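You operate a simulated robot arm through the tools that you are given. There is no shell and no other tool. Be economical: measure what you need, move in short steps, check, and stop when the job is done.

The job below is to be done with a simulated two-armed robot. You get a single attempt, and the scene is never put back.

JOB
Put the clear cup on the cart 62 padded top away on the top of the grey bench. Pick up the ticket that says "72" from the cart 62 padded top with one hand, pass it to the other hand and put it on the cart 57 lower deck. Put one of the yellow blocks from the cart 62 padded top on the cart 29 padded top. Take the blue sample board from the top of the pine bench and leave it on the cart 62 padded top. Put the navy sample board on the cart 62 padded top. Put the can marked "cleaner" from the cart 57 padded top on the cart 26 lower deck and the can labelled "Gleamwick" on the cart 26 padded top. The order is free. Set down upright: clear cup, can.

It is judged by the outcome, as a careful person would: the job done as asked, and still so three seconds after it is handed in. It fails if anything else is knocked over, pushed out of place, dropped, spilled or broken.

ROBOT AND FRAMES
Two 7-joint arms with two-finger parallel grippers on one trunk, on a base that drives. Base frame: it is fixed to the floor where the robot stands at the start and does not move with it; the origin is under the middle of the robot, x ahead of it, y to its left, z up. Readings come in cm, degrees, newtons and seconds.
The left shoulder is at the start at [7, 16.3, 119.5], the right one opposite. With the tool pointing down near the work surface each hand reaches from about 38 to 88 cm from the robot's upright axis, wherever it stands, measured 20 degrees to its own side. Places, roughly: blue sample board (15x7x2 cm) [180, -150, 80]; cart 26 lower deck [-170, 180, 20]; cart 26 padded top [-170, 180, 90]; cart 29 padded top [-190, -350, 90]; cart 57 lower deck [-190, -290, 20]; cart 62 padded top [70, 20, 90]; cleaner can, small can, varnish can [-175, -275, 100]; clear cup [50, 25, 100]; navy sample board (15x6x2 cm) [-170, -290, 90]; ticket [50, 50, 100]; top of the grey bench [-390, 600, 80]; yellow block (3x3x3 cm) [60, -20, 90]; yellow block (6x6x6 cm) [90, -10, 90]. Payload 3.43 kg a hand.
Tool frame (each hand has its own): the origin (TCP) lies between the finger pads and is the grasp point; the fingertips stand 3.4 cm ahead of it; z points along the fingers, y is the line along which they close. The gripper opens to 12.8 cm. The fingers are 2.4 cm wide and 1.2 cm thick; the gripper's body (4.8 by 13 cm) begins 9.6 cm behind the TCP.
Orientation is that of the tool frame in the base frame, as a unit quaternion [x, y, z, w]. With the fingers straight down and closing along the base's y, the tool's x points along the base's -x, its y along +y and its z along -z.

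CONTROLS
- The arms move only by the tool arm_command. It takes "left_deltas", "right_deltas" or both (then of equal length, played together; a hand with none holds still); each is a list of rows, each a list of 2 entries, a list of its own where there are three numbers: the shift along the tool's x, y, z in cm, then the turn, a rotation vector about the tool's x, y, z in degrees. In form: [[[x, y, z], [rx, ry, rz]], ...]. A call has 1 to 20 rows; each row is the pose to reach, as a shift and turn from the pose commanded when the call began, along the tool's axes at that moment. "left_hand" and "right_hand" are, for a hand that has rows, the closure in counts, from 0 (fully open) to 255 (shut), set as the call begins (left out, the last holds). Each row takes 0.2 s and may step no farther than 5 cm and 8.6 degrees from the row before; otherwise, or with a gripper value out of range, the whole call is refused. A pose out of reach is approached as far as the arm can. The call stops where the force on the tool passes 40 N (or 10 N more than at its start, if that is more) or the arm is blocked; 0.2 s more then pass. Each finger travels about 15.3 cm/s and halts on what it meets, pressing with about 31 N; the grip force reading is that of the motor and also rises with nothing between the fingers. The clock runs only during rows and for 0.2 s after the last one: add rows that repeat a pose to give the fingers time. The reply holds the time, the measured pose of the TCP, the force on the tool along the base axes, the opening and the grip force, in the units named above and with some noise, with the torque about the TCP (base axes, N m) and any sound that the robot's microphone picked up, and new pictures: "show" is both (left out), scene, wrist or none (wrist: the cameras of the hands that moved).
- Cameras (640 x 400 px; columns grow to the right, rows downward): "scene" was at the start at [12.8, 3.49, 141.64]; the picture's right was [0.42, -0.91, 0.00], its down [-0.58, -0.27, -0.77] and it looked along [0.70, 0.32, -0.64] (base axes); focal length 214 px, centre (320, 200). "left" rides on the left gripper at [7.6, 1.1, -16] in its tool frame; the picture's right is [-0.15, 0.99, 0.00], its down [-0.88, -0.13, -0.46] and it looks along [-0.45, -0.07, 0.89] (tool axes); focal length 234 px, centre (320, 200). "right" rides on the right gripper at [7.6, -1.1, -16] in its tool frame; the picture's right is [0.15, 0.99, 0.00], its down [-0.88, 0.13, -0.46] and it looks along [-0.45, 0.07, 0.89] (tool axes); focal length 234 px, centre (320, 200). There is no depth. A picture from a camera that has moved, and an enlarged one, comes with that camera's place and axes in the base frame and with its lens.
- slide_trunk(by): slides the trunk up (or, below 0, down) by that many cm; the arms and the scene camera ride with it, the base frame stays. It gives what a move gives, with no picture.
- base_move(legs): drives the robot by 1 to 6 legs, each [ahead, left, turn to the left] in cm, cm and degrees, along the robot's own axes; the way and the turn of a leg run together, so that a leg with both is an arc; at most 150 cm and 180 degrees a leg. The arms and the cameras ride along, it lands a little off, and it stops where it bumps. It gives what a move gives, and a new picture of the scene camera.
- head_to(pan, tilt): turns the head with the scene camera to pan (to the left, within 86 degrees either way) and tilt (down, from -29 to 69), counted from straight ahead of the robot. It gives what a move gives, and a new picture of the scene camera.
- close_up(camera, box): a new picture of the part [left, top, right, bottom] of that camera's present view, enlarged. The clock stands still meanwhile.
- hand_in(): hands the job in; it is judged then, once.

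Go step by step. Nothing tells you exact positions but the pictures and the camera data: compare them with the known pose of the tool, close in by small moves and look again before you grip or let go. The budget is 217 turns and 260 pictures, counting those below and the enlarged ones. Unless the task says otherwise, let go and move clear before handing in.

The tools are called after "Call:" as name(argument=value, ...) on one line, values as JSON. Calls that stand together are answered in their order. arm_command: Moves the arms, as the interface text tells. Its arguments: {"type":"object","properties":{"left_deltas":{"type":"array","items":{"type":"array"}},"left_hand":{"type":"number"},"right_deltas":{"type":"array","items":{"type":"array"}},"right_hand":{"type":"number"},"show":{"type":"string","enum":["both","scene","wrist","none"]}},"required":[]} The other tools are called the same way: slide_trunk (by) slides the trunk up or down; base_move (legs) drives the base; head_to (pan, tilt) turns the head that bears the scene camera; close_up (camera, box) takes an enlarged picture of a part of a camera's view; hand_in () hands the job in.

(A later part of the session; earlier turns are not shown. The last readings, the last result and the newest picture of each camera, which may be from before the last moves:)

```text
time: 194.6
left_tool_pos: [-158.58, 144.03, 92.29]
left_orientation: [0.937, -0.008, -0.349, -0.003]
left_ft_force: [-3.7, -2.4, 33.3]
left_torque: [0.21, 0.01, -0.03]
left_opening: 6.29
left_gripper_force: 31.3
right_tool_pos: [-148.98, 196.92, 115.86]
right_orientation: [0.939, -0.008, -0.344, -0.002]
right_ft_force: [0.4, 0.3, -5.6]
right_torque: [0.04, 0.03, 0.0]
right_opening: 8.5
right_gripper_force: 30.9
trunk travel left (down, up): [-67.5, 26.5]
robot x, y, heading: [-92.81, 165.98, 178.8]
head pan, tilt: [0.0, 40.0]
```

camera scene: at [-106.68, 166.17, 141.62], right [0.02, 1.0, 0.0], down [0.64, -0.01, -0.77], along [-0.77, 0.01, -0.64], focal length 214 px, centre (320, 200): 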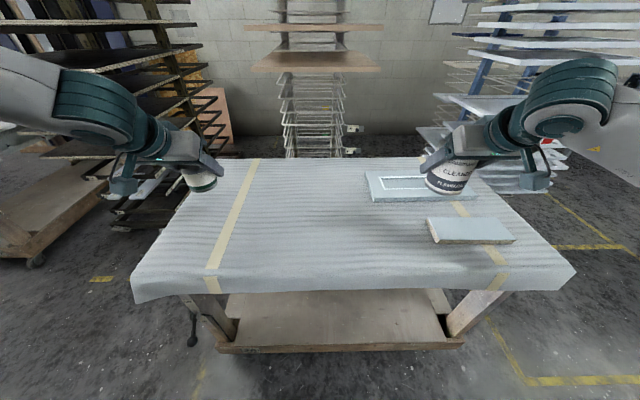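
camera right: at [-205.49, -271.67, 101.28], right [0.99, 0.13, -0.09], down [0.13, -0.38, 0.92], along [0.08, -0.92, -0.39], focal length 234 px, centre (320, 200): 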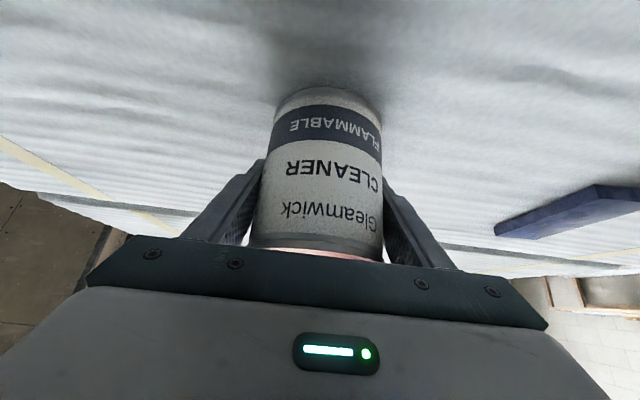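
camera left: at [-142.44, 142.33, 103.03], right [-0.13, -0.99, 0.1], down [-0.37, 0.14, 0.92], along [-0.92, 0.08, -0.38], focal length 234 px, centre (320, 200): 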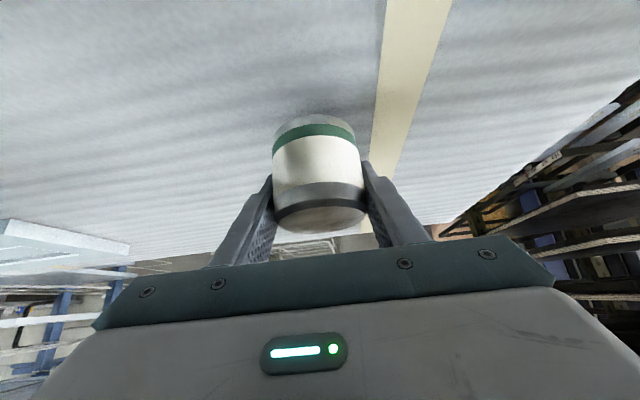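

It's down. Releasing and withdrawing along the fingers.

Call:
arm_command(left_deltas=[[[-0.2, 0, -0.25], [0, 0, 0]], [[-0.2, 0, -0.25], [0, 0, 0]], [[-0.2, 0, -0.25], [0, 0, 0]], [[-0.2, 0, -3], [0, 0, 0]], [[-0.2, 0, -7], [0, 0, 0]], [[-0.2, 0, -11.5], [0, 0, 0]], [[-0.2, 0, -16], [0, 0, 0]], [[-0.2, 0, -20.5], [0, 0, 0]], [[-0.2, 0, -25], [0, 0, 0]], [[-0.2, 0, -25], [0, 0, 0]]], left_hand=0, show="scene")

```text
time: 196.8
left_tool_pos: [-145.36, 143.94, 111.83]
left_orientation: [0.939, -0.008, -0.345, -0.003]
left_ft_force: [0.2, -0.5, 0.1]
left_torque: [-0.02, -0.01, -0.02]
left_opening: 12.81
left_gripper_force: 0.0
left hand out of reach, approached as far as the arm can: row 8, 9, 10
right_tool_pos: [-149.33, 196.92, 115.89]
right_orientation: [0.94, -0.007, -0.342, -0.001]
right_ft_force: [-0.5, -0.2, -5.3]
right_torque: [-0.01, 0.04, -0.02]
right_opening: 8.49
right_gripper_force: 31.2
trunk travel left (down, up): [-67.5, 26.5]
robot x, y, heading: [-93.47, 165.92, 179.0]
head pan, tilt: [0.0, 40.0]
camera scene: at [-106.79, 166.17, 141.6], right [0.02, 1.0, 0.0], down [0.64, -0.01, -0.77], along [-0.77, 0.01, -0.64], focal length 214 px, centre (320, 200)
```

scene: 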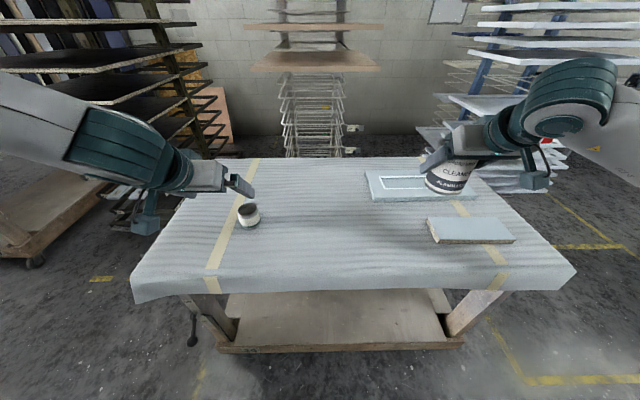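

The small can is upright on cart 26's top. I'll bring the left hand back to neutral and close to my body, then back away and lower the trunk for the lower deck.

Call:
arm_command(left_deltas=[[[0.8, 0, -2.8], [0, 0, 0]], [[1.6, 0, -5.6], [0, 8, 0]], [[2.5, 0, -8.4], [0, 16, 0]], [[3.3, 0, -11], [0, 24, 0]], [[4.1, 0, -13.8], [0, 32, 0]], [[4.1, 0, -13.8], [0, 40, 0]], [[4.1, 0, -13.8], [0, 40, 0]]], show="none")

Call:
base_move(legs=[[-27, 0, 0]])

Call:
slide_trunk(by=-40)

Call:
slide_trunk(by=-25)

Call:
head_to(pan=-15, tilt=30)

```text
time: 198.4
left_tool_pos: [-133.18, 143.7, 119.93]
left_orientation: [1.0, -0.009, -0.003, 0.0]
left_ft_force: [0.1, 1.1, -0.5]
left_torque: [0.01, 0.02, 0.03]
left_opening: 12.81
left_gripper_force: 0.2
left hand out of reach, approached as far as the arm can: row 1
right_tool_pos: [-149.14, 196.98, 115.94]
right_orientation: [0.939, -0.008, -0.343, -0.002]
right_ft_force: [-0.7, -0.4, -4.2]
right_torque: [-0.01, 0.05, -0.01]
right_opening: 8.48
right_gripper_force: 30.8
trunk travel left (down, up): [-67.5, 26.5]
robot x, y, heading: [-93.12, 166.08, 179.1]
head pan, tilt: [0.0, 40.0]
```

```text
time: 200.3
left_tool_pos: [-106.2, 142.93, 119.84]
left_orientation: [1.0, -0.005, -0.004, 0.0]
left_ft_force: [0.0, 0.4, -0.7]
left_torque: [0.03, -0.01, -0.04]
left_opening: 12.78
left_gripper_force: 0.1
right_tool_pos: [-122.47, 196.23, 115.72]
right_orientation: [0.939, -0.006, -0.343, -0.001]
right_ft_force: [0.7, -0.8, -4.4]
right_torque: [-0.02, 0.05, 0.01]
right_opening: 8.5
right_gripper_force: 31.0
trunk travel left (down, up): [-67.5, 26.5]
robot x, y, heading: [-66.13, 165.62, 179.2]
head pan, tilt: [0.0, 40.0]
camera scene: at [-79.82, 165.7, 141.6], right [0.01, 1.0, 0.0], down [0.64, -0.01, -0.77], along [-0.77, 0.01, -0.64], focal length 214 px, centre (320, 200)
```

scene: 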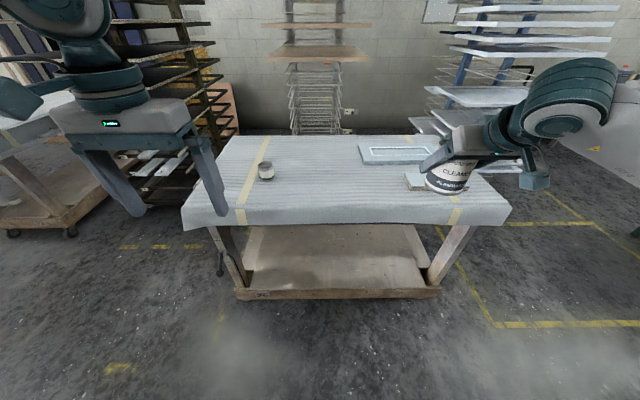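

```text
time: 204.1
left_tool_pos: [-106.09, 142.97, 79.8]
left_orientation: [1.0, -0.006, -0.003, 0.0]
left_ft_force: [0.4, 0.2, 1.3]
left_torque: [-0.03, 0.01, 0.0]
left_opening: 12.8
left_gripper_force: 0.1
right_tool_pos: [-122.49, 196.17, 75.86]
right_orientation: [0.94, -0.005, -0.342, 0.0]
right_ft_force: [0.4, -0.2, -5.3]
right_torque: [-0.03, 0.02, 0.03]
right_opening: 8.48
right_gripper_force: 31.0
trunk travel left (down, up): [-27.5, 66.5]
robot x, y, heading: [-65.81, 165.63, 179.3]
head pan, tilt: [0.0, 40.0]
```

```text
time: 206.7
left_tool_pos: [-106.14, 143.01, 54.8]
left_orientation: [1.0, -0.004, -0.003, 0.0]
left_ft_force: [-0.3, -0.4, -0.9]
left_torque: [-0.02, -0.01, -0.05]
left_opening: 12.82
left_gripper_force: 0.0
right_tool_pos: [-122.46, 196.14, 50.77]
right_orientation: [0.94, -0.005, -0.342, 0.0]
right_ft_force: [0.3, 0.4, -5.4]
right_torque: [-0.01, 0.02, 0.02]
right_opening: 8.47
right_gripper_force: 30.9
trunk travel left (down, up): [-2.5, 91.5]
robot x, y, heading: [-66.27, 165.49, 179.3]
head pan, tilt: [0.0, 40.0]
```

```text
time: 207.5
left_tool_pos: [-106.13, 143.0, 54.75]
left_orientation: [1.0, -0.005, -0.004, 0.0]
left_ft_force: [-0.1, 0.2, 0.3]
left_torque: [-0.02, 0.01, 0.03]
left_opening: 12.76
left_gripper_force: 0.2
right_tool_pos: [-122.49, 195.99, 50.9]
right_orientation: [0.94, -0.005, -0.342, -0.001]
right_ft_force: [-0.7, 0.7, -4.7]
right_torque: [-0.01, 0.05, 0.02]
right_opening: 8.51
right_gripper_force: 31.3
trunk travel left (down, up): [-2.5, 91.5]
robot x, y, heading: [-65.75, 165.87, 179.4]
head pan, tilt: [-15.0, 30.0]
camera scene: at [-79.91, 168.02, 78.14], right [0.27, 0.96, 0.0], down [0.48, -0.14, -0.87], along [-0.83, 0.23, -0.5], focal length 214 px, centre (320, 200)
```

scene: 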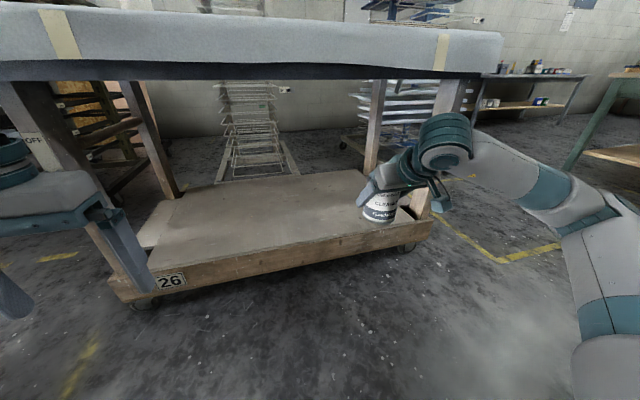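

I see cart 26's lower deck is clear. I'll lower the hand a bit, then drive in 17 cm.

Call:
arm_command(right_deltas=[[[2.6, 0.5, 3], [0, 0, 0]], [[5.1, 2, 6.1], [0, 0, 0]], [[6, 4, 7.2], [0, 0, 0]], [[6, 4, 7.2], [0, 0, 0]]], show="none")

Call:
base_move(legs=[[17, 0, 0]])

```text
time: 208.5
left_tool_pos: [-106.19, 142.91, 54.64]
left_orientation: [1.0, -0.006, -0.003, 0.0]
left_ft_force: [-0.9, 0.3, 0.0]
left_torque: [0.02, 0.0, -0.03]
left_opening: 12.8
left_gripper_force: 0.0
right_tool_pos: [-122.48, 192.21, 41.59]
right_orientation: [0.94, -0.006, -0.342, -0.001]
right_ft_force: [0.5, 0.0, -4.8]
right_torque: [0.02, 0.06, -0.02]
right_opening: 8.49
right_gripper_force: 31.5
trunk travel left (down, up): [-2.5, 91.5]
robot x, y, heading: [-66.3, 165.99, 179.2]
head pan, tilt: [-15.0, 30.0]
```

```text
time: 209.9
left_tool_pos: [-122.91, 143.0, 54.86]
left_orientation: [1.0, -0.005, -0.003, 0.0]
left_ft_force: [-0.1, -0.3, 0.6]
left_torque: [0.04, 0.02, 0.05]
left_opening: 12.8
left_gripper_force: 0.0
right_tool_pos: [-139.27, 192.24, 41.54]
right_orientation: [0.94, -0.004, -0.342, 0.0]
right_ft_force: [0.4, 0.4, -4.5]
right_torque: [-0.04, 0.04, 0.0]
right_opening: 8.46
right_gripper_force: 30.6
trunk travel left (down, up): [-2.5, 91.5]
robot x, y, heading: [-82.67, 165.92, 179.4]
head pan, tilt: [-15.0, 30.0]
camera scene: at [-96.72, 168.2, 78.14], right [0.27, 0.96, 0.0], down [0.48, -0.13, -0.87], along [-0.83, 0.23, -0.5], focal length 214 px, centre (320, 200)
```

scene: 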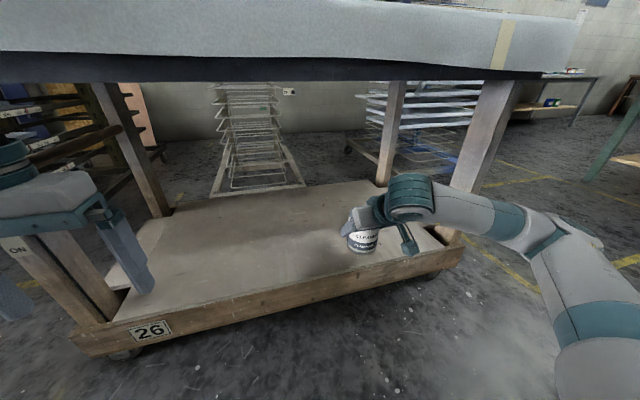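

Now I'll extend the right hand forward 15 cm over the deck and start lowering.

Call:
arm_command(right_deltas=[[[-3.1, 0, 2.6], [0, 0, 0]], [[-6.2, 0, 5.2], [0, 0, 0]], [[-9.2, 0, 7.7], [0, 0, 0]], [[-11.5, 0, 9.6], [0, 0, 0]], [[-9.5, 0, 11.9], [0, 0, 0]], [[-8, 0, 13.8], [0, 0, 0]], [[-8, 0, 13.8], [0, 0, 0]]], show="both")

```text
time: 211.5
left_tool_pos: [-122.95, 143.05, 54.91]
left_orientation: [1.0, -0.005, -0.003, 0.0]
left_ft_force: [-0.2, -0.3, 0.1]
left_torque: [-0.04, 0.0, -0.01]
left_opening: 12.79
left_gripper_force: 0.2
right_tool_pos: [-154.34, 192.41, 36.13]
right_orientation: [0.939, -0.004, -0.343, 0.0]
right_ft_force: [-1.3, -0.2, -5.7]
right_torque: [-0.01, 0.05, 0.04]
right_opening: 8.47
right_gripper_force: 31.2
trunk travel left (down, up): [-2.5, 91.5]
robot x, y, heading: [-82.91, 165.31, 179.4]
head pan, tilt: [-15.0, 30.0]
camera scene: at [-96.74, 168.2, 78.14], right [0.27, 0.96, 0.0], down [0.48, -0.14, -0.87], along [-0.83, 0.23, -0.5], focal length 214 px, centre (320, 200)
camera right: at [-138.22, 193.41, 43.36], right [0.1, -0.99, -0.09], down [-0.38, -0.12, 0.92], along [-0.92, -0.06, -0.39], focal length 234 px, centre (320, 200)
```

scene: 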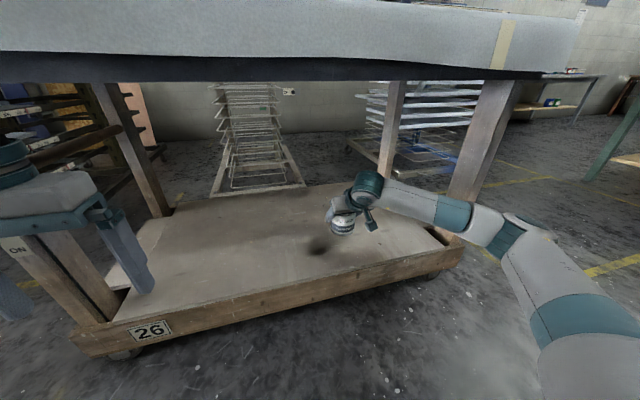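
right: 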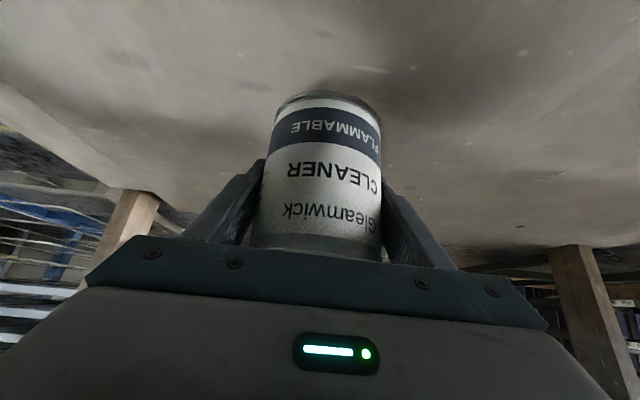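

Lowering slowly to contact with the deck.

Call:
arm_command(right_deltas=[[[0.96, 0, 1.15], [0, 0, 0]], [[1.6, 0, 1.9], [0, 0, 0]], [[2.1, 0, 2.5], [0, 0, 0]], [[2.45, 0, 2.9], [0, 0, 0]], [[2.8, 0, 3.3], [0, 0, 0]], [[3.1, 0, 3.7], [0, 0, 0]], [[3.4, 0, 4.1], [0, 0, 0]], [[3.75, 0, 4.45], [0, 0, 0]], [[4.1, 0, 4.85], [0, 0, 0]], [[4.4, 0, 5.2], [0, 0, 0]]], show="none")

```text
time: 213.7
left_tool_pos: [-122.84, 143.1, 54.9]
left_orientation: [1.0, -0.004, -0.005, 0.001]
left_ft_force: [-0.5, -0.3, -0.6]
left_torque: [-0.02, 0.01, 0.03]
left_opening: 12.79
left_gripper_force: 0.0
right_tool_pos: [-154.23, 192.5, 30.07]
right_orientation: [0.938, -0.005, -0.347, 0.0]
right_ft_force: [6.1, 3.2, 29.2]
right_torque: [0.36, -0.42, 0.29]
right_opening: 8.47
right_gripper_force: 31.2
trunk travel left (down, up): [-2.5, 91.5]
robot x, y, heading: [-82.89, 166.39, 179.3]
head pan, tilt: [-15.0, 30.0]
```

Contact. I'll release and withdraw along the fingers.

Call:
arm_command(right_deltas=[[[-0.2, 0, -0.25], [0, 0, 0]], [[-0.2, 0, -0.25], [0, 0, 0]], [[-0.2, 0, -0.25], [0, 0, 0]], [[-0.2, 0, -3], [0, 0, 0]], [[-0.2, 0, -6.5], [0, 0, 0]], [[-0.2, 0, -10], [0, 0, 0]], [[0.5, 0, -13], [0, 0, 0]], [[2, 0, -16], [0, 0, 0]], [[2, 0, -16], [0, 0, 0]]], right_hand=0, show="both")

```text
time: 215.7
left_tool_pos: [-122.95, 143.09, 54.85]
left_orientation: [1.0, -0.005, -0.003, 0.0]
left_ft_force: [0.2, 0.1, -0.5]
left_torque: [-0.01, 0.02, 0.01]
left_opening: 12.84
left_gripper_force: 0.0
right_tool_pos: [-142.54, 192.19, 40.35]
right_orientation: [0.939, -0.004, -0.343, 0.0]
right_ft_force: [0.0, 0.3, 0.0]
right_torque: [-0.01, 0.0, 0.0]
right_opening: 12.83
right_gripper_force: 0.1
trunk travel left (down, up): [-2.5, 91.5]
robot x, y, heading: [-83.18, 166.25, 179.6]
head pan, tilt: [-15.0, 30.0]
camera scene: at [-96.69, 168.18, 78.15], right [0.27, 0.96, 0.0], down [0.48, -0.13, -0.87], along [-0.83, 0.23, -0.5], focal length 214 px, centre (320, 200)
camera right: at [-126.44, 193.26, 47.54], right [0.1, -0.99, -0.09], down [-0.38, -0.12, 0.92], along [-0.92, -0.06, -0.39], focal length 234 px, centre (320, 200)
```

scene: 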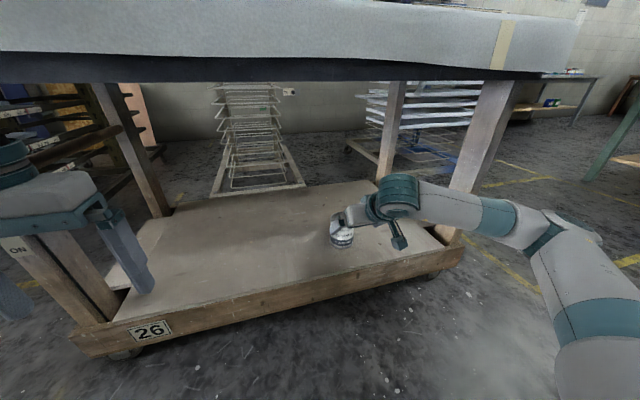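
right: 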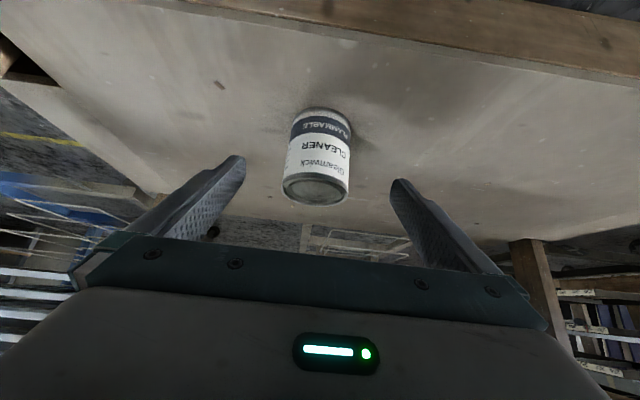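

The cleaner stands upright on cart 26's lower deck. I'll back out, raise the trunk, and return the right hand to neutral.

Call:
base_move(legs=[[-35, 0, 0]])

Call:
slide_trunk(by=40)

Call:
slide_trunk(by=25)

Call:
arm_command(right_deltas=[[[-2, 0, -3], [0, 0, 0]], [[-4, 0, -6], [0, 0, 0]], [[-6, 0, -9], [0, 0, 0]], [[-8, 0, -12], [0, 0, 0]], [[-10, 0, -15], [0, 0, 0]], [[-10, 0, -15], [0, 0, 0]]], show="none")

Call:
base_move(legs=[[0, 0, 90.5], [150, -40, 0], [150, 0, 0], [18, 0, 0], [0, -90, 0]])

Call:
head_to(pan=0, tilt=30)

```text
time: 218.0
left_tool_pos: [-88.7, 142.64, 54.85]
left_orientation: [1.0, -0.004, -0.004, 0.0]
left_ft_force: [0.7, -0.8, -0.6]
left_torque: [0.02, 0.01, 0.02]
left_opening: 12.8
left_gripper_force: 0.0
right_tool_pos: [-108.54, 191.78, 40.26]
right_orientation: [0.94, -0.002, -0.342, 0.001]
right_ft_force: [0.3, -0.1, -0.6]
right_torque: [-0.02, 0.0, -0.02]
right_opening: 12.76
right_gripper_force: 0.1
trunk travel left (down, up): [-2.5, 91.5]
robot x, y, heading: [-48.77, 165.86, 179.6]
head pan, tilt: [-15.0, 30.0]
camera scene: at [-62.6, 167.82, 78.15], right [0.27, 0.96, 0.0], down [0.48, -0.13, -0.87], along [-0.83, 0.23, -0.5], focal length 214 px, centre (320, 200)
```

scene: 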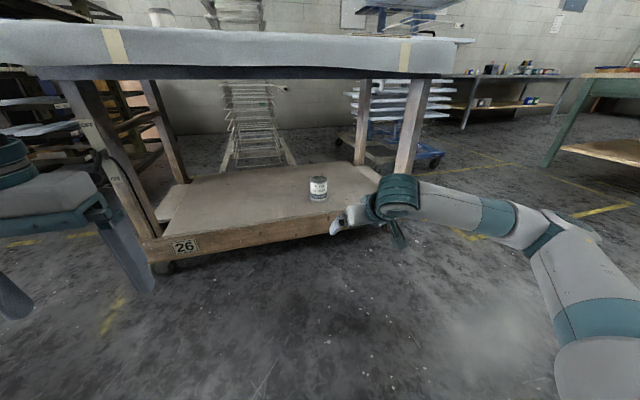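

```text
time: 221.8
left_tool_pos: [-88.75, 142.6, 94.76]
left_orientation: [1.0, -0.004, -0.003, -0.001]
left_ft_force: [0.1, 0.8, 0.4]
left_torque: [0.0, 0.01, 0.01]
left_opening: 12.79
left_gripper_force: 0.1
right_tool_pos: [-108.5, 191.86, 80.25]
right_orientation: [0.94, -0.003, -0.342, 0.001]
right_ft_force: [-0.5, -0.7, 0.4]
right_torque: [0.01, 0.0, -0.02]
right_opening: 12.81
right_gripper_force: 0.1
trunk travel left (down, up): [-42.5, 51.5]
robot x, y, heading: [-48.83, 165.43, 179.6]
head pan, tilt: [-15.0, 30.0]
```

```text
time: 224.4
left_tool_pos: [-88.73, 142.64, 119.83]
left_orientation: [1.0, -0.003, -0.003, -0.001]
left_ft_force: [-0.3, 0.4, 0.3]
left_torque: [-0.02, -0.06, -0.01]
left_opening: 12.78
left_gripper_force: 0.1
right_tool_pos: [-108.68, 191.78, 105.36]
right_orientation: [0.94, -0.002, -0.342, 0.001]
right_ft_force: [0.0, 1.2, -0.8]
right_torque: [-0.01, 0.04, 0.01]
right_opening: 12.79
right_gripper_force: 0.1
trunk travel left (down, up): [-67.5, 26.5]
robot x, y, heading: [-49.04, 165.31, 179.7]
head pan, tilt: [-15.0, 30.0]
```

```text
time: 225.8
left_tool_pos: [-88.77, 142.69, 119.85]
left_orientation: [1.0, -0.004, -0.004, 0.0]
left_ft_force: [-0.9, 0.2, -0.7]
left_torque: [0.0, 0.01, -0.02]
left_opening: 12.78
left_gripper_force: 0.1
right_tool_pos: [-106.58, 191.8, 123.21]
right_orientation: [0.94, -0.003, -0.342, 0.001]
right_ft_force: [0.3, 1.3, -0.5]
right_torque: [0.01, -0.02, 0.01]
right_opening: 12.82
right_gripper_force: 0.1
trunk travel left (down, up): [-67.5, 26.5]
robot x, y, heading: [-48.63, 165.3, 179.6]
head pan, tilt: [-15.0, 30.0]
```

```text
refused: leg 2 is longer than a leg can be; nothing moved
```

```text
time: 226.5
left_tool_pos: [-88.82, 142.56, 119.78]
left_orientation: [1.0, -0.003, -0.003, 0.0]
left_ft_force: [0.1, 0.2, -0.3]
left_torque: [-0.03, 0.03, -0.01]
left_opening: 12.8
left_gripper_force: 0.1
right_tool_pos: [-106.51, 191.85, 123.25]
right_orientation: [0.94, -0.003, -0.342, 0.001]
right_ft_force: [0.4, -0.2, 1.0]
right_torque: [0.01, 0.04, 0.04]
right_opening: 12.78
right_gripper_force: 0.1
trunk travel left (down, up): [-67.5, 26.5]
robot x, y, heading: [-48.7, 165.09, 179.4]
head pan, tilt: [0.0, 30.0]
camera scene: at [-62.93, 165.48, 143.15], right [0.01, 1.0, 0.0], down [0.5, 0.0, -0.87], along [-0.87, 0.01, -0.5], focal length 214 px, centre (320, 200)
```

scene: 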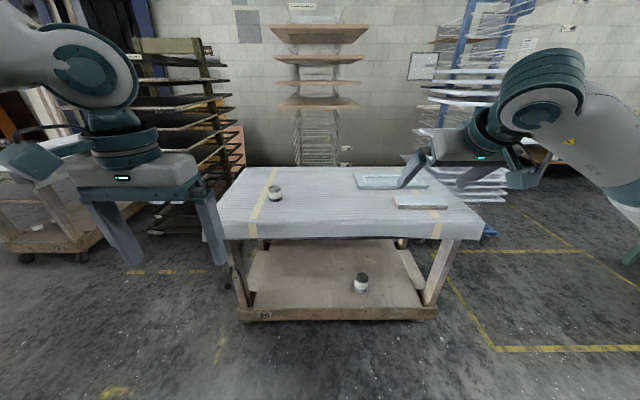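

Both cans are in place. Now driving back to cart 57 for the navy board.

Call:
base_move(legs=[[0, 0, 90.4], [140, -50, 0], [150, 0, 0], [28, 0, 0], [0, -60, 0], [50, 0, 0]])

Call:
head_to(pan=-10, tilt=35)

```text
time: 252.1
left_tool_pos: [-132.83, -247.58, 119.88]
left_orientation: [0.705, 0.709, -0.002, 0.002]
left_ft_force: [0.2, -0.5, 0.0]
left_torque: [-0.02, 0.0, 0.01]
left_opening: 12.82
left_gripper_force: 0.1
right_tool_pos: [-181.9, -265.8, 123.34]
right_orientation: [0.663, 0.666, -0.241, 0.243]
right_ft_force: [-0.7, 0.7, 0.2]
right_torque: [-0.02, -0.01, 0.01]
right_opening: 12.81
right_gripper_force: 0.0
trunk travel left (down, up): [-67.5, 26.5]
robot x, y, heading: [-156.1, -207.81, -89.7]
head pan, tilt: [0.0, 30.0]
camera scene: at [-156.05, -222.09, 143.15], right [-1.0, 0.0, 0.0], down [0.0, 0.5, -0.87], along [0.0, -0.87, -0.5], focal length 214 px, centre (320, 200)
```

scene: 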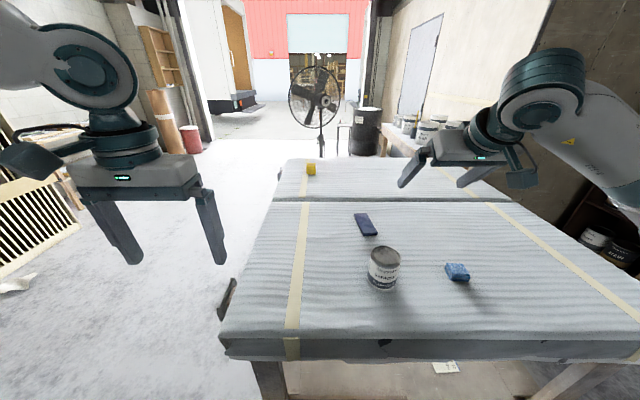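

```text
time: 252.9
left_tool_pos: [-132.86, -247.58, 119.79]
left_orientation: [0.706, 0.709, -0.003, 0.002]
left_ft_force: [-0.3, 0.2, 0.7]
left_torque: [-0.02, -0.02, 0.01]
left_opening: 12.78
left_gripper_force: 0.1
right_tool_pos: [-181.82, -265.93, 123.18]
right_orientation: [0.663, 0.666, -0.24, 0.243]
right_ft_force: [0.3, -0.4, -0.4]
right_torque: [0.0, -0.01, -0.01]
right_opening: 12.78
right_gripper_force: 0.0
trunk travel left (down, up): [-67.5, 26.5]
robot x, y, heading: [-156.44, -208.31, -89.9]
head pan, tilt: [-10.0, 35.0]
camera scene: at [-157.57, -221.81, 142.37], right [-0.99, 0.17, 0.0], down [0.1, 0.57, -0.82], along [-0.14, -0.81, -0.57], focal length 214 px, centre (320, 200)
```

scene: 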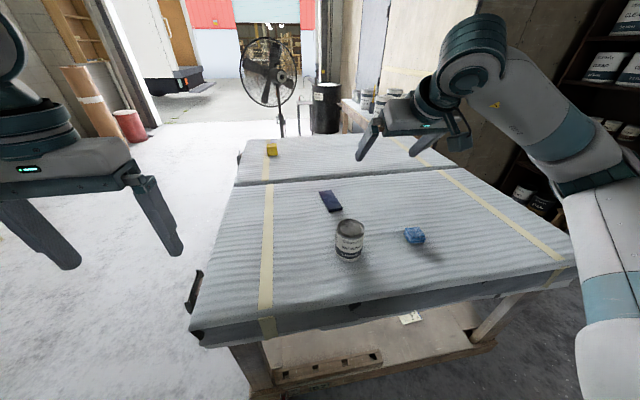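

The navy board lies at about [-175, -295], long side along y, behind the varnish can. I'll edge closer and reduce the right hand's pitch to 20° so it clears the can.

Call:
base_move(legs=[[7, -2.5, 0]])

Call:
arm_command(right_deltas=[[[0, 1, 0], [0, 7, 0]], [[0, 3, 0], [0, 14, 0]], [[0, 6, 0], [0, 20, 0]], [[0, 9, 0], [0, 20, 0]], [[0, 9, 0], [0, 20, 0]]], show="wrist")

```text
time: 253.9
left_tool_pos: [-135.1, -254.23, 119.7]
left_orientation: [0.705, 0.709, -0.001, 0.003]
left_ft_force: [0.4, -0.7, -0.1]
left_torque: [0.07, -0.08, -0.01]
left_opening: 12.79
left_gripper_force: 0.0
right_tool_pos: [-184.24, -272.52, 122.87]
right_orientation: [0.664, 0.666, -0.239, 0.242]
right_ft_force: [0.1, -0.2, -0.5]
right_torque: [0.02, -0.01, 0.03]
right_opening: 12.81
right_gripper_force: 0.0
trunk travel left (down, up): [-67.5, 26.5]
robot x, y, heading: [-158.09, -214.17, -89.9]
head pan, tilt: [-10.0, 35.0]
stopped in leg 1: the robot was blocked; the commanded pose is now the measured one
camera scene: at [-159.89, -228.61, 142.3], right [-0.99, 0.17, 0.0], down [0.1, 0.57, -0.82], along [-0.14, -0.8, -0.58], focal length 214 px, centre (320, 200)
```

scene: 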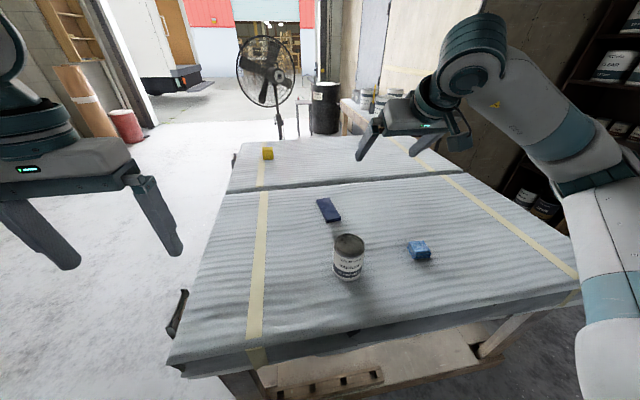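

```text
time: 255.2
left_tool_pos: [-135.23, -253.91, 119.88]
left_orientation: [0.706, 0.709, -0.002, 0.003]
left_ft_force: [-0.9, 0.3, 0.5]
left_torque: [0.03, -0.01, 0.03]
left_opening: 12.8
left_gripper_force: 0.0
right_tool_pos: [-175.28, -271.99, 123.24]
right_orientation: [0.695, 0.698, -0.122, 0.124]
right_ft_force: [-0.6, 0.0, 0.9]
right_torque: [-0.03, -0.03, 0.01]
right_opening: 12.85
right_gripper_force: 0.1
trunk travel left (down, up): [-67.5, 26.5]
robot x, y, heading: [-158.47, -214.13, -90.0]
head pan, tilt: [-10.0, 35.0]
camera right: at [-176.5, -259.51, 135.55], right [0.99, 0.14, -0.05], down [0.13, -0.67, 0.73], along [0.07, -0.73, -0.68], focal length 234 px, centre (320, 200)
```

right: 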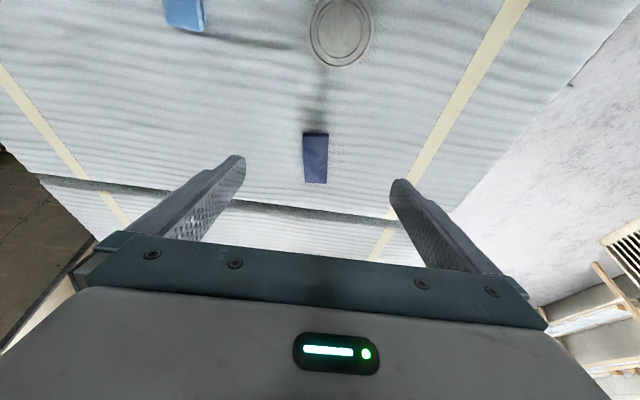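

The base touched something and stopped; nothing has visibly shifted. I'll back off 1 cm and bring the right hand above the near end of the navy board.

Call:
base_move(legs=[[-1, 0, 0]])

Call:
arm_command(right_deltas=[[[-4, 0, 1.5], [0, 0, 0]], [[-8, 0, 3], [0, 0, 0]], [[-11.5, 0.3, 5.5], [0, 0, 0]], [[-11.5, 0.3, 10], [0, 0, 0]], [[-11.5, 0.3, 14.5], [0, 0, 0]], [[-10.5, 0.3, 18.5], [0, 0, 0]], [[-10.5, 0.3, 18.5], [0, 0, 0]]], show="both")

```text
time: 255.9
left_tool_pos: [-135.09, -253.11, 119.73]
left_orientation: [0.706, 0.708, -0.002, 0.002]
left_ft_force: [-0.6, 0.3, -0.6]
left_torque: [0.04, 0.02, 0.01]
left_opening: 12.8
left_gripper_force: 0.1
right_tool_pos: [-175.09, -271.1, 123.03]
right_orientation: [0.695, 0.697, -0.121, 0.124]
right_ft_force: [0.1, -1.1, -0.2]
right_torque: [0.02, -0.01, -0.01]
right_opening: 12.82
right_gripper_force: 0.2
trunk travel left (down, up): [-67.5, 26.5]
robot x, y, heading: [-158.04, -213.06, -90.0]
head pan, tilt: [-10.0, 35.0]
camera scene: at [-159.76, -227.37, 142.33], right [-0.99, 0.17, 0.0], down [0.1, 0.57, -0.82], along [-0.14, -0.81, -0.58], focal length 214 px, centre (320, 200)
```

scene: 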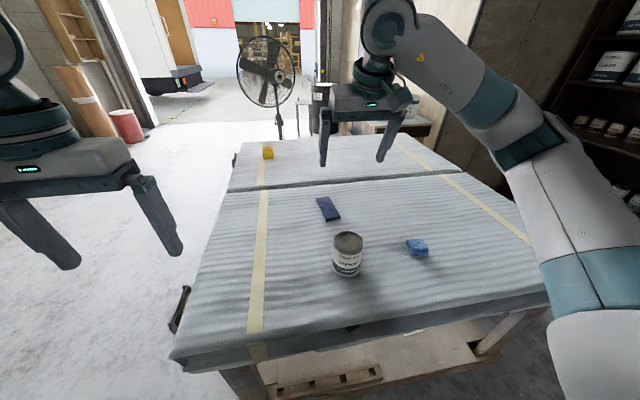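

```text
time: 257.5
left_tool_pos: [-135.07, -252.86, 119.93]
left_orientation: [0.706, 0.708, -0.002, 0.003]
left_ft_force: [0.4, 1.5, 0.5]
left_torque: [0.02, -0.02, -0.04]
left_opening: 12.79
left_gripper_force: 0.1
right_tool_pos: [-174.95, -287.47, 109.42]
right_orientation: [0.695, 0.698, -0.122, 0.124]
right_ft_force: [-0.8, -0.5, -0.1]
right_torque: [0.02, -0.01, 0.04]
right_opening: 12.79
right_gripper_force: 0.0
trunk travel left (down, up): [-67.5, 26.5]
robot x, y, heading: [-158.08, -213.48, -89.9]
head pan, tilt: [-10.0, 35.0]
camera scene: at [-159.75, -227.05, 142.37], right [-0.99, 0.17, 0.0], down [0.1, 0.57, -0.82], along [-0.14, -0.81, -0.57], focal length 214 px, centre (320, 200)
camera right: at [-176.18, -274.86, 121.83], right [0.99, 0.14, -0.05], down [0.13, -0.67, 0.73], along [0.07, -0.73, -0.68], focal length 234 px, centre (320, 200)
```

scene: 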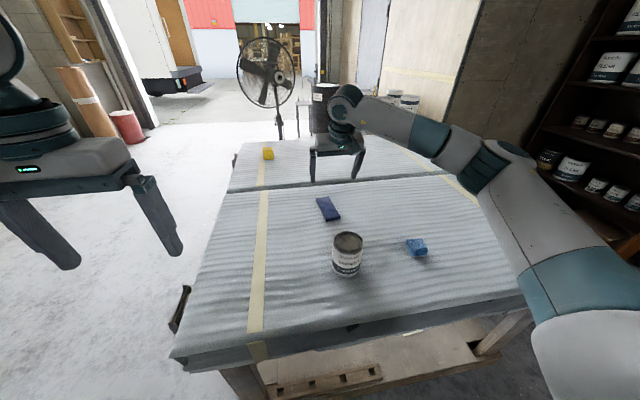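
right: 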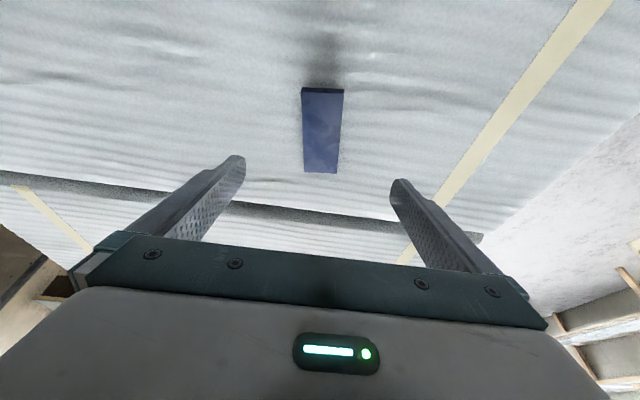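

The board is right below along the finger direction. I'll descend along the fingers to just above the table.

Call:
arm_command(right_deltas=[[[0, 0, 4.5], [0, 0, 0]], [[0, 0, 9], [0, 0, 0]], [[0, 0, 13], [0, 0, 0]], [[0, 0, 16.5], [0, 0, 0]], [[0, 0, 16.5], [0, 0, 0]]], show="wrist")

```text
time: 258.7
left_tool_pos: [-135.12, -252.84, 119.79]
left_orientation: [0.706, 0.709, -0.002, 0.002]
left_ft_force: [-0.8, 0.5, 0.6]
left_torque: [0.02, -0.02, 0.0]
left_opening: 12.79
left_gripper_force: 0.1
right_tool_pos: [-174.62, -292.86, 94.07]
right_orientation: [0.694, 0.698, -0.123, 0.124]
right_ft_force: [0.5, 0.1, 0.1]
right_torque: [0.02, 0.01, 0.0]
right_opening: 12.79
right_gripper_force: 0.0
trunk travel left (down, up): [-67.5, 26.5]
robot x, y, heading: [-158.4, -213.28, -89.9]
head pan, tilt: [-10.0, 35.0]
camera right: at [-175.88, -280.32, 106.4], right [0.99, 0.14, -0.05], down [0.13, -0.67, 0.73], along [0.07, -0.73, -0.68], focal length 234 px, centre (320, 200)
```

right: 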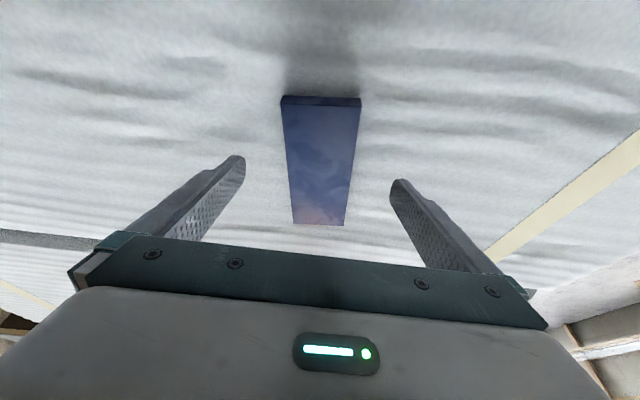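

Another 1.7 cm down, then close.

Call:
arm_command(right_deltas=[[[0.3, 0, 0.9], [0, 0, 0]], [[0.58, 0, 1.6], [0, 0, 0]], [[0.58, 0, 1.6], [0, 0, 0]]], show="none")

Call:
arm_command(right_deltas=[[[0, 0, 0], [0, 0, 0]], [[0, 0, 0], [0, 0, 0]], [[0, 0, 0], [0, 0, 0]]], right_hand=255, show="wrist")

```text
time: 259.5
left_tool_pos: [-135.04, -252.81, 119.88]
left_orientation: [0.706, 0.708, -0.003, 0.003]
left_ft_force: [0.6, -0.1, 0.9]
left_torque: [-0.01, 0.0, -0.04]
left_opening: 12.8
left_gripper_force: 0.2
right_tool_pos: [-174.71, -293.05, 92.41]
right_orientation: [0.695, 0.698, -0.123, 0.126]
right_ft_force: [-0.4, -1.4, 7.6]
right_torque: [-0.06, 0.55, 0.12]
right_opening: 12.8
right_gripper_force: 0.1
trunk travel left (down, up): [-67.5, 26.5]
robot x, y, heading: [-158.34, -213.45, -89.7]
head pan, tilt: [-10.0, 35.0]
```

```text
time: 260.3
left_tool_pos: [-135.07, -252.8, 119.93]
left_orientation: [0.705, 0.709, -0.003, 0.003]
left_ft_force: [0.0, 0.6, -0.2]
left_torque: [0.0, -0.01, -0.01]
left_opening: 12.79
left_gripper_force: 0.1
right_tool_pos: [-174.69, -292.82, 92.47]
right_orientation: [0.694, 0.698, -0.122, 0.126]
right_ft_force: [-3.3, -0.4, 12.4]
right_torque: [-0.03, 0.03, -0.17]
right_opening: 5.76
right_gripper_force: 31.0
trunk travel left (down, up): [-67.5, 26.5]
robot x, y, heading: [-158.44, -213.16, -89.7]
head pan, tilt: [-10.0, 35.0]
camera right: at [-175.87, -280.28, 104.77], right [0.99, 0.14, -0.05], down [0.13, -0.67, 0.73], along [0.07, -0.73, -0.68], focal length 234 px, centre (320, 200)
```

right: 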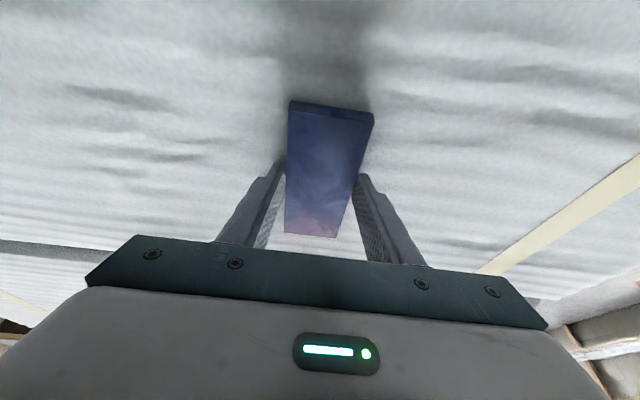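

Gripped (5.8 cm). Lifting straight up.

Call:
arm_command(right_deltas=[[[-0.5, 0, -1.4], [0, 0, 0]], [[-1.5, 0, -4.2], [0, 0, 0]], [[-3, 0, -8], [0, 0, 0]], [[-4.5, 0, -12.2], [0, 0, 0]], [[-6, 0, -16.5], [0, 0, 0]], [[-7.5, 0, -20.6], [0, 0, 0]], [[-7.5, 0, -24.5], [0, 0, 0]], [[-4, 0, -26], [0, 0, 0]], [[0, 0, -27], [0, 0, 0]], [[4, 0, -28], [0, 0, 0]], [[8, 0, -29], [0, 0, 0]], [[8, 0, -29], [0, 0, 0]]], show="both")

```text
time: 262.9
left_tool_pos: [-134.99, -252.95, 119.71]
left_orientation: [0.706, 0.708, -0.002, 0.003]
left_ft_force: [-0.7, -0.1, 1.1]
left_torque: [-0.01, 0.0, -0.02]
left_opening: 12.76
left_gripper_force: 0.1
right_tool_pos: [-174.87, -275.57, 116.8]
right_orientation: [0.695, 0.697, -0.123, 0.124]
right_ft_force: [0.6, -0.4, -0.9]
right_torque: [0.02, 0.0, 0.0]
right_opening: 5.71
right_gripper_force: 31.1
trunk travel left (down, up): [-67.5, 26.5]
robot x, y, heading: [-158.14, -213.36, -89.9]
head pan, tilt: [-10.0, 35.0]
camera scene: at [-159.72, -227.15, 142.36], right [-0.99, 0.17, 0.0], down [0.1, 0.57, -0.82], along [-0.14, -0.81, -0.57], focal length 214 px, centre (320, 200)
camera right: at [-176.04, -263.03, 129.15], right [0.99, 0.14, -0.05], down [0.13, -0.67, 0.73], along [0.07, -0.73, -0.68], focal length 234 px, centre (320, 200)
```

scene: 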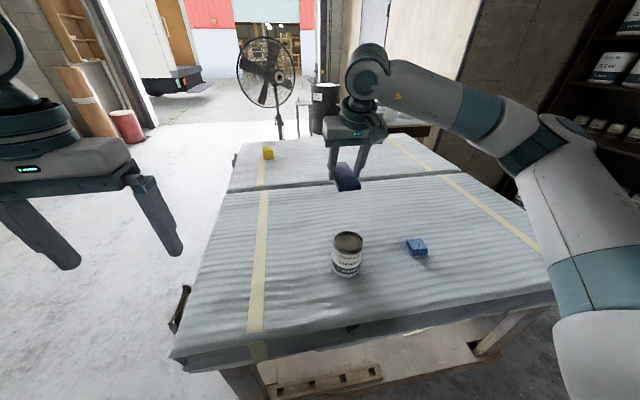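
right: 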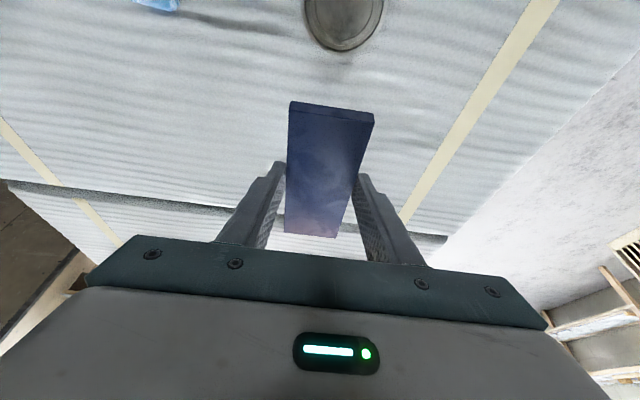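

The navy board is held level in the right hand. I'll back away, turn toward the pine bench and drive there.

Call:
base_move(legs=[[-55, 0, 0], [0, 0, 90], [150, 0, 0], [40, 0, 0]])

Call:
head_to(pan=0, tilt=22)

```text
time: 279.1
left_tool_pos: [72.3, -130.13, 119.82]
left_orientation: [-0.015, 1.0, 0.0, 0.003]
left_ft_force: [-0.1, -0.1, 0.3]
left_torque: [0.02, 0.01, -0.02]
left_opening: 12.8
left_gripper_force: 0.1
right_tool_pos: [95.94, -169.41, 116.9]
right_orientation: [-0.014, 0.984, 0.004, 0.175]
right_ft_force: [-0.2, -1.2, -1.0]
right_torque: [-0.01, 0.04, -0.03]
right_opening: 5.72
right_gripper_force: 30.8
trunk travel left (down, up): [-67.5, 26.5]
robot x, y, heading: [33.13, -154.41, 1.2]
head pan, tilt: [-10.0, 35.0]
camera scene: at [47.03, -155.64, 142.38], right [-0.15, -0.99, 0.0], down [-0.57, 0.08, -0.82], along [0.81, -0.12, -0.57], focal length 214 px, centre (320, 200)
```

scene: 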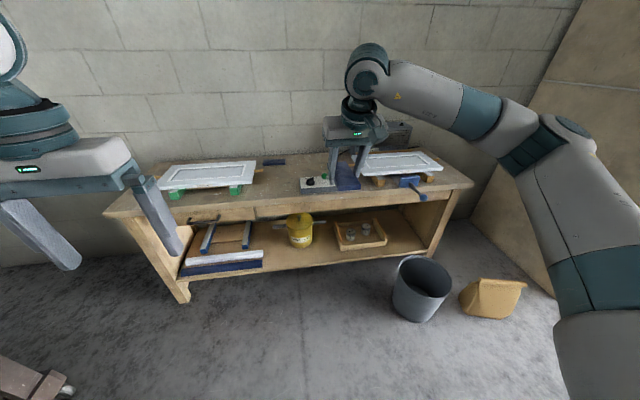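

```text
time: 279.9
left_tool_pos: [72.32, -130.16, 119.69]
left_orientation: [-0.014, 1.0, 0.001, 0.003]
left_ft_force: [0.9, 1.0, -0.2]
left_torque: [-0.02, 0.03, 0.0]
left_opening: 12.8
left_gripper_force: 0.1
right_tool_pos: [96.03, -169.33, 116.74]
right_orientation: [-0.015, 0.985, 0.005, 0.175]
right_ft_force: [0.3, -0.1, -1.2]
right_torque: [0.02, 0.01, 0.0]
right_opening: 5.72
right_gripper_force: 31.3
trunk travel left (down, up): [-67.5, 26.5]
robot x, y, heading: [33.09, -154.76, 1.5]
head pan, tilt: [0.0, 22.0]
camera scene: at [47.7, -154.11, 144.41], right [0.03, -1.0, 0.0], down [-0.38, -0.01, -0.93], along [0.93, 0.02, -0.38], focal length 214 px, centre (320, 200)
```

scene: 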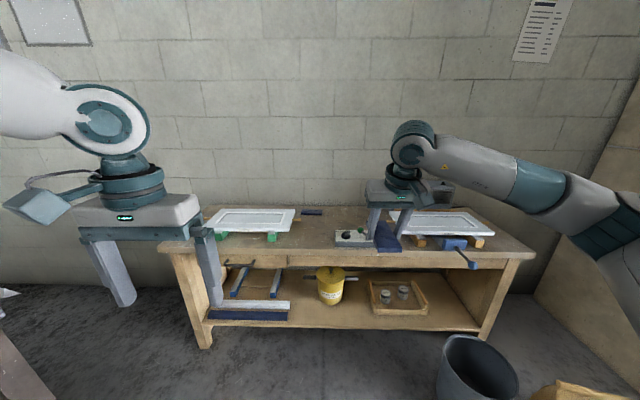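

I see a small blue board at the back of the pine bench between the white frames. Zooming in.

Call:
close_up(camera="scene", box=[200, 190, 520, 290])

```text
2.00 times, centred on (360, 240) of scene
camera zoom: at [47.7, -154.11, 144.41], right [0.03, -1.0, 0.0], down [-0.38, -0.01, -0.93], along [0.93, 0.02, -0.38], focal length 429 px, centre (240, 120)
```

zoom: 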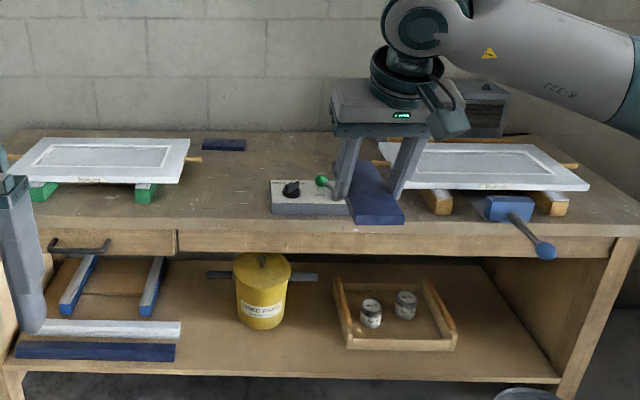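

The blue board lies at about [178, -145.5], long side along y, near the back. I'll approach and turn right 60° so the left arm can reach out sideways over the bench.

Call:
base_move(legs=[[55, 7, 0], [0, 0, -61.4]])

Call:
head_to(pan=60, tilt=35)

```text
time: 285.8
left_tool_pos: [127.74, -168.59, 119.72]
left_orientation: [0.5, 0.866, -0.002, 0.004]
left_ft_force: [-0.5, 0.1, -0.2]
left_torque: [0.0, -0.02, 0.0]
left_opening: 12.79
left_gripper_force: 0.1
right_tool_pos: [104.54, -208.06, 116.82]
right_orientation: [0.492, 0.853, -0.086, 0.152]
right_ft_force: [0.3, -0.3, -0.5]
right_torque: [0.01, 0.02, 0.01]
right_opening: 5.71
right_gripper_force: 31.4
trunk travel left (down, up): [-67.5, 26.5]
robot x, y, heading: [88.05, -145.73, -60.0]
head pan, tilt: [0.0, 22.0]
camera scene: at [95.14, -158.35, 144.43], right [-0.87, -0.5, 0.0], down [-0.19, 0.32, -0.93], along [0.46, -0.8, -0.37], focal length 214 px, centre (320, 200)
```

scene: 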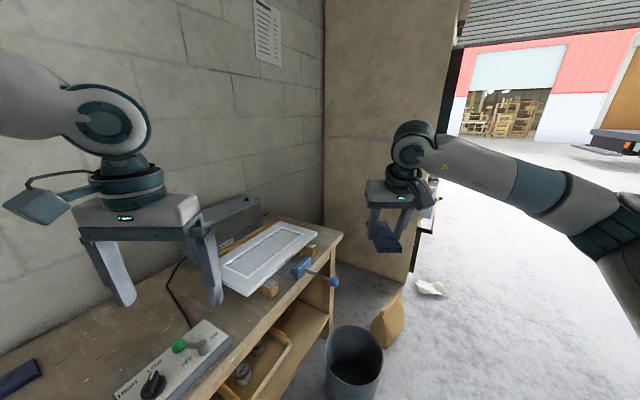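

```text
time: 287.1
left_tool_pos: [127.68, -168.71, 119.88]
left_orientation: [0.5, 0.866, -0.003, 0.003]
left_ft_force: [0.4, 0.0, -0.6]
left_torque: [-0.01, 0.0, -0.03]
left_opening: 12.83
left_gripper_force: 0.1
right_tool_pos: [104.54, -208.12, 116.92]
right_orientation: [0.492, 0.853, -0.086, 0.152]
right_ft_force: [0.6, -0.5, -1.0]
right_torque: [0.05, 0.01, 0.04]
right_opening: 5.7
right_gripper_force: 31.3
trunk travel left (down, up): [-67.5, 26.5]
robot x, y, heading: [87.86, -146.05, -59.9]
head pan, tilt: [60.0, 35.0]
camera scene: at [99.31, -150.33, 142.37], right [0.0, -1.0, 0.0], down [-0.57, 0.0, -0.82], along [0.82, 0.0, -0.57], focal length 214 px, centre (320, 200)
```

scene: 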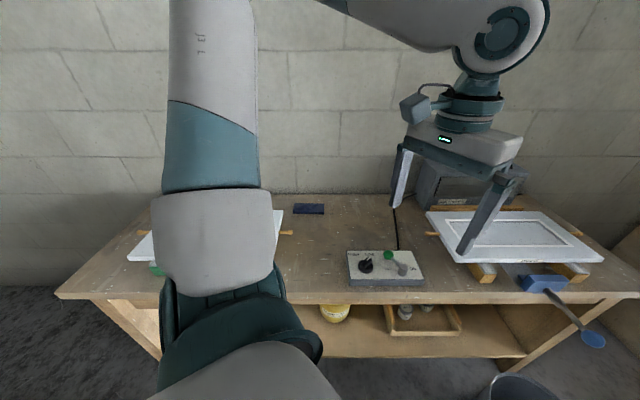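

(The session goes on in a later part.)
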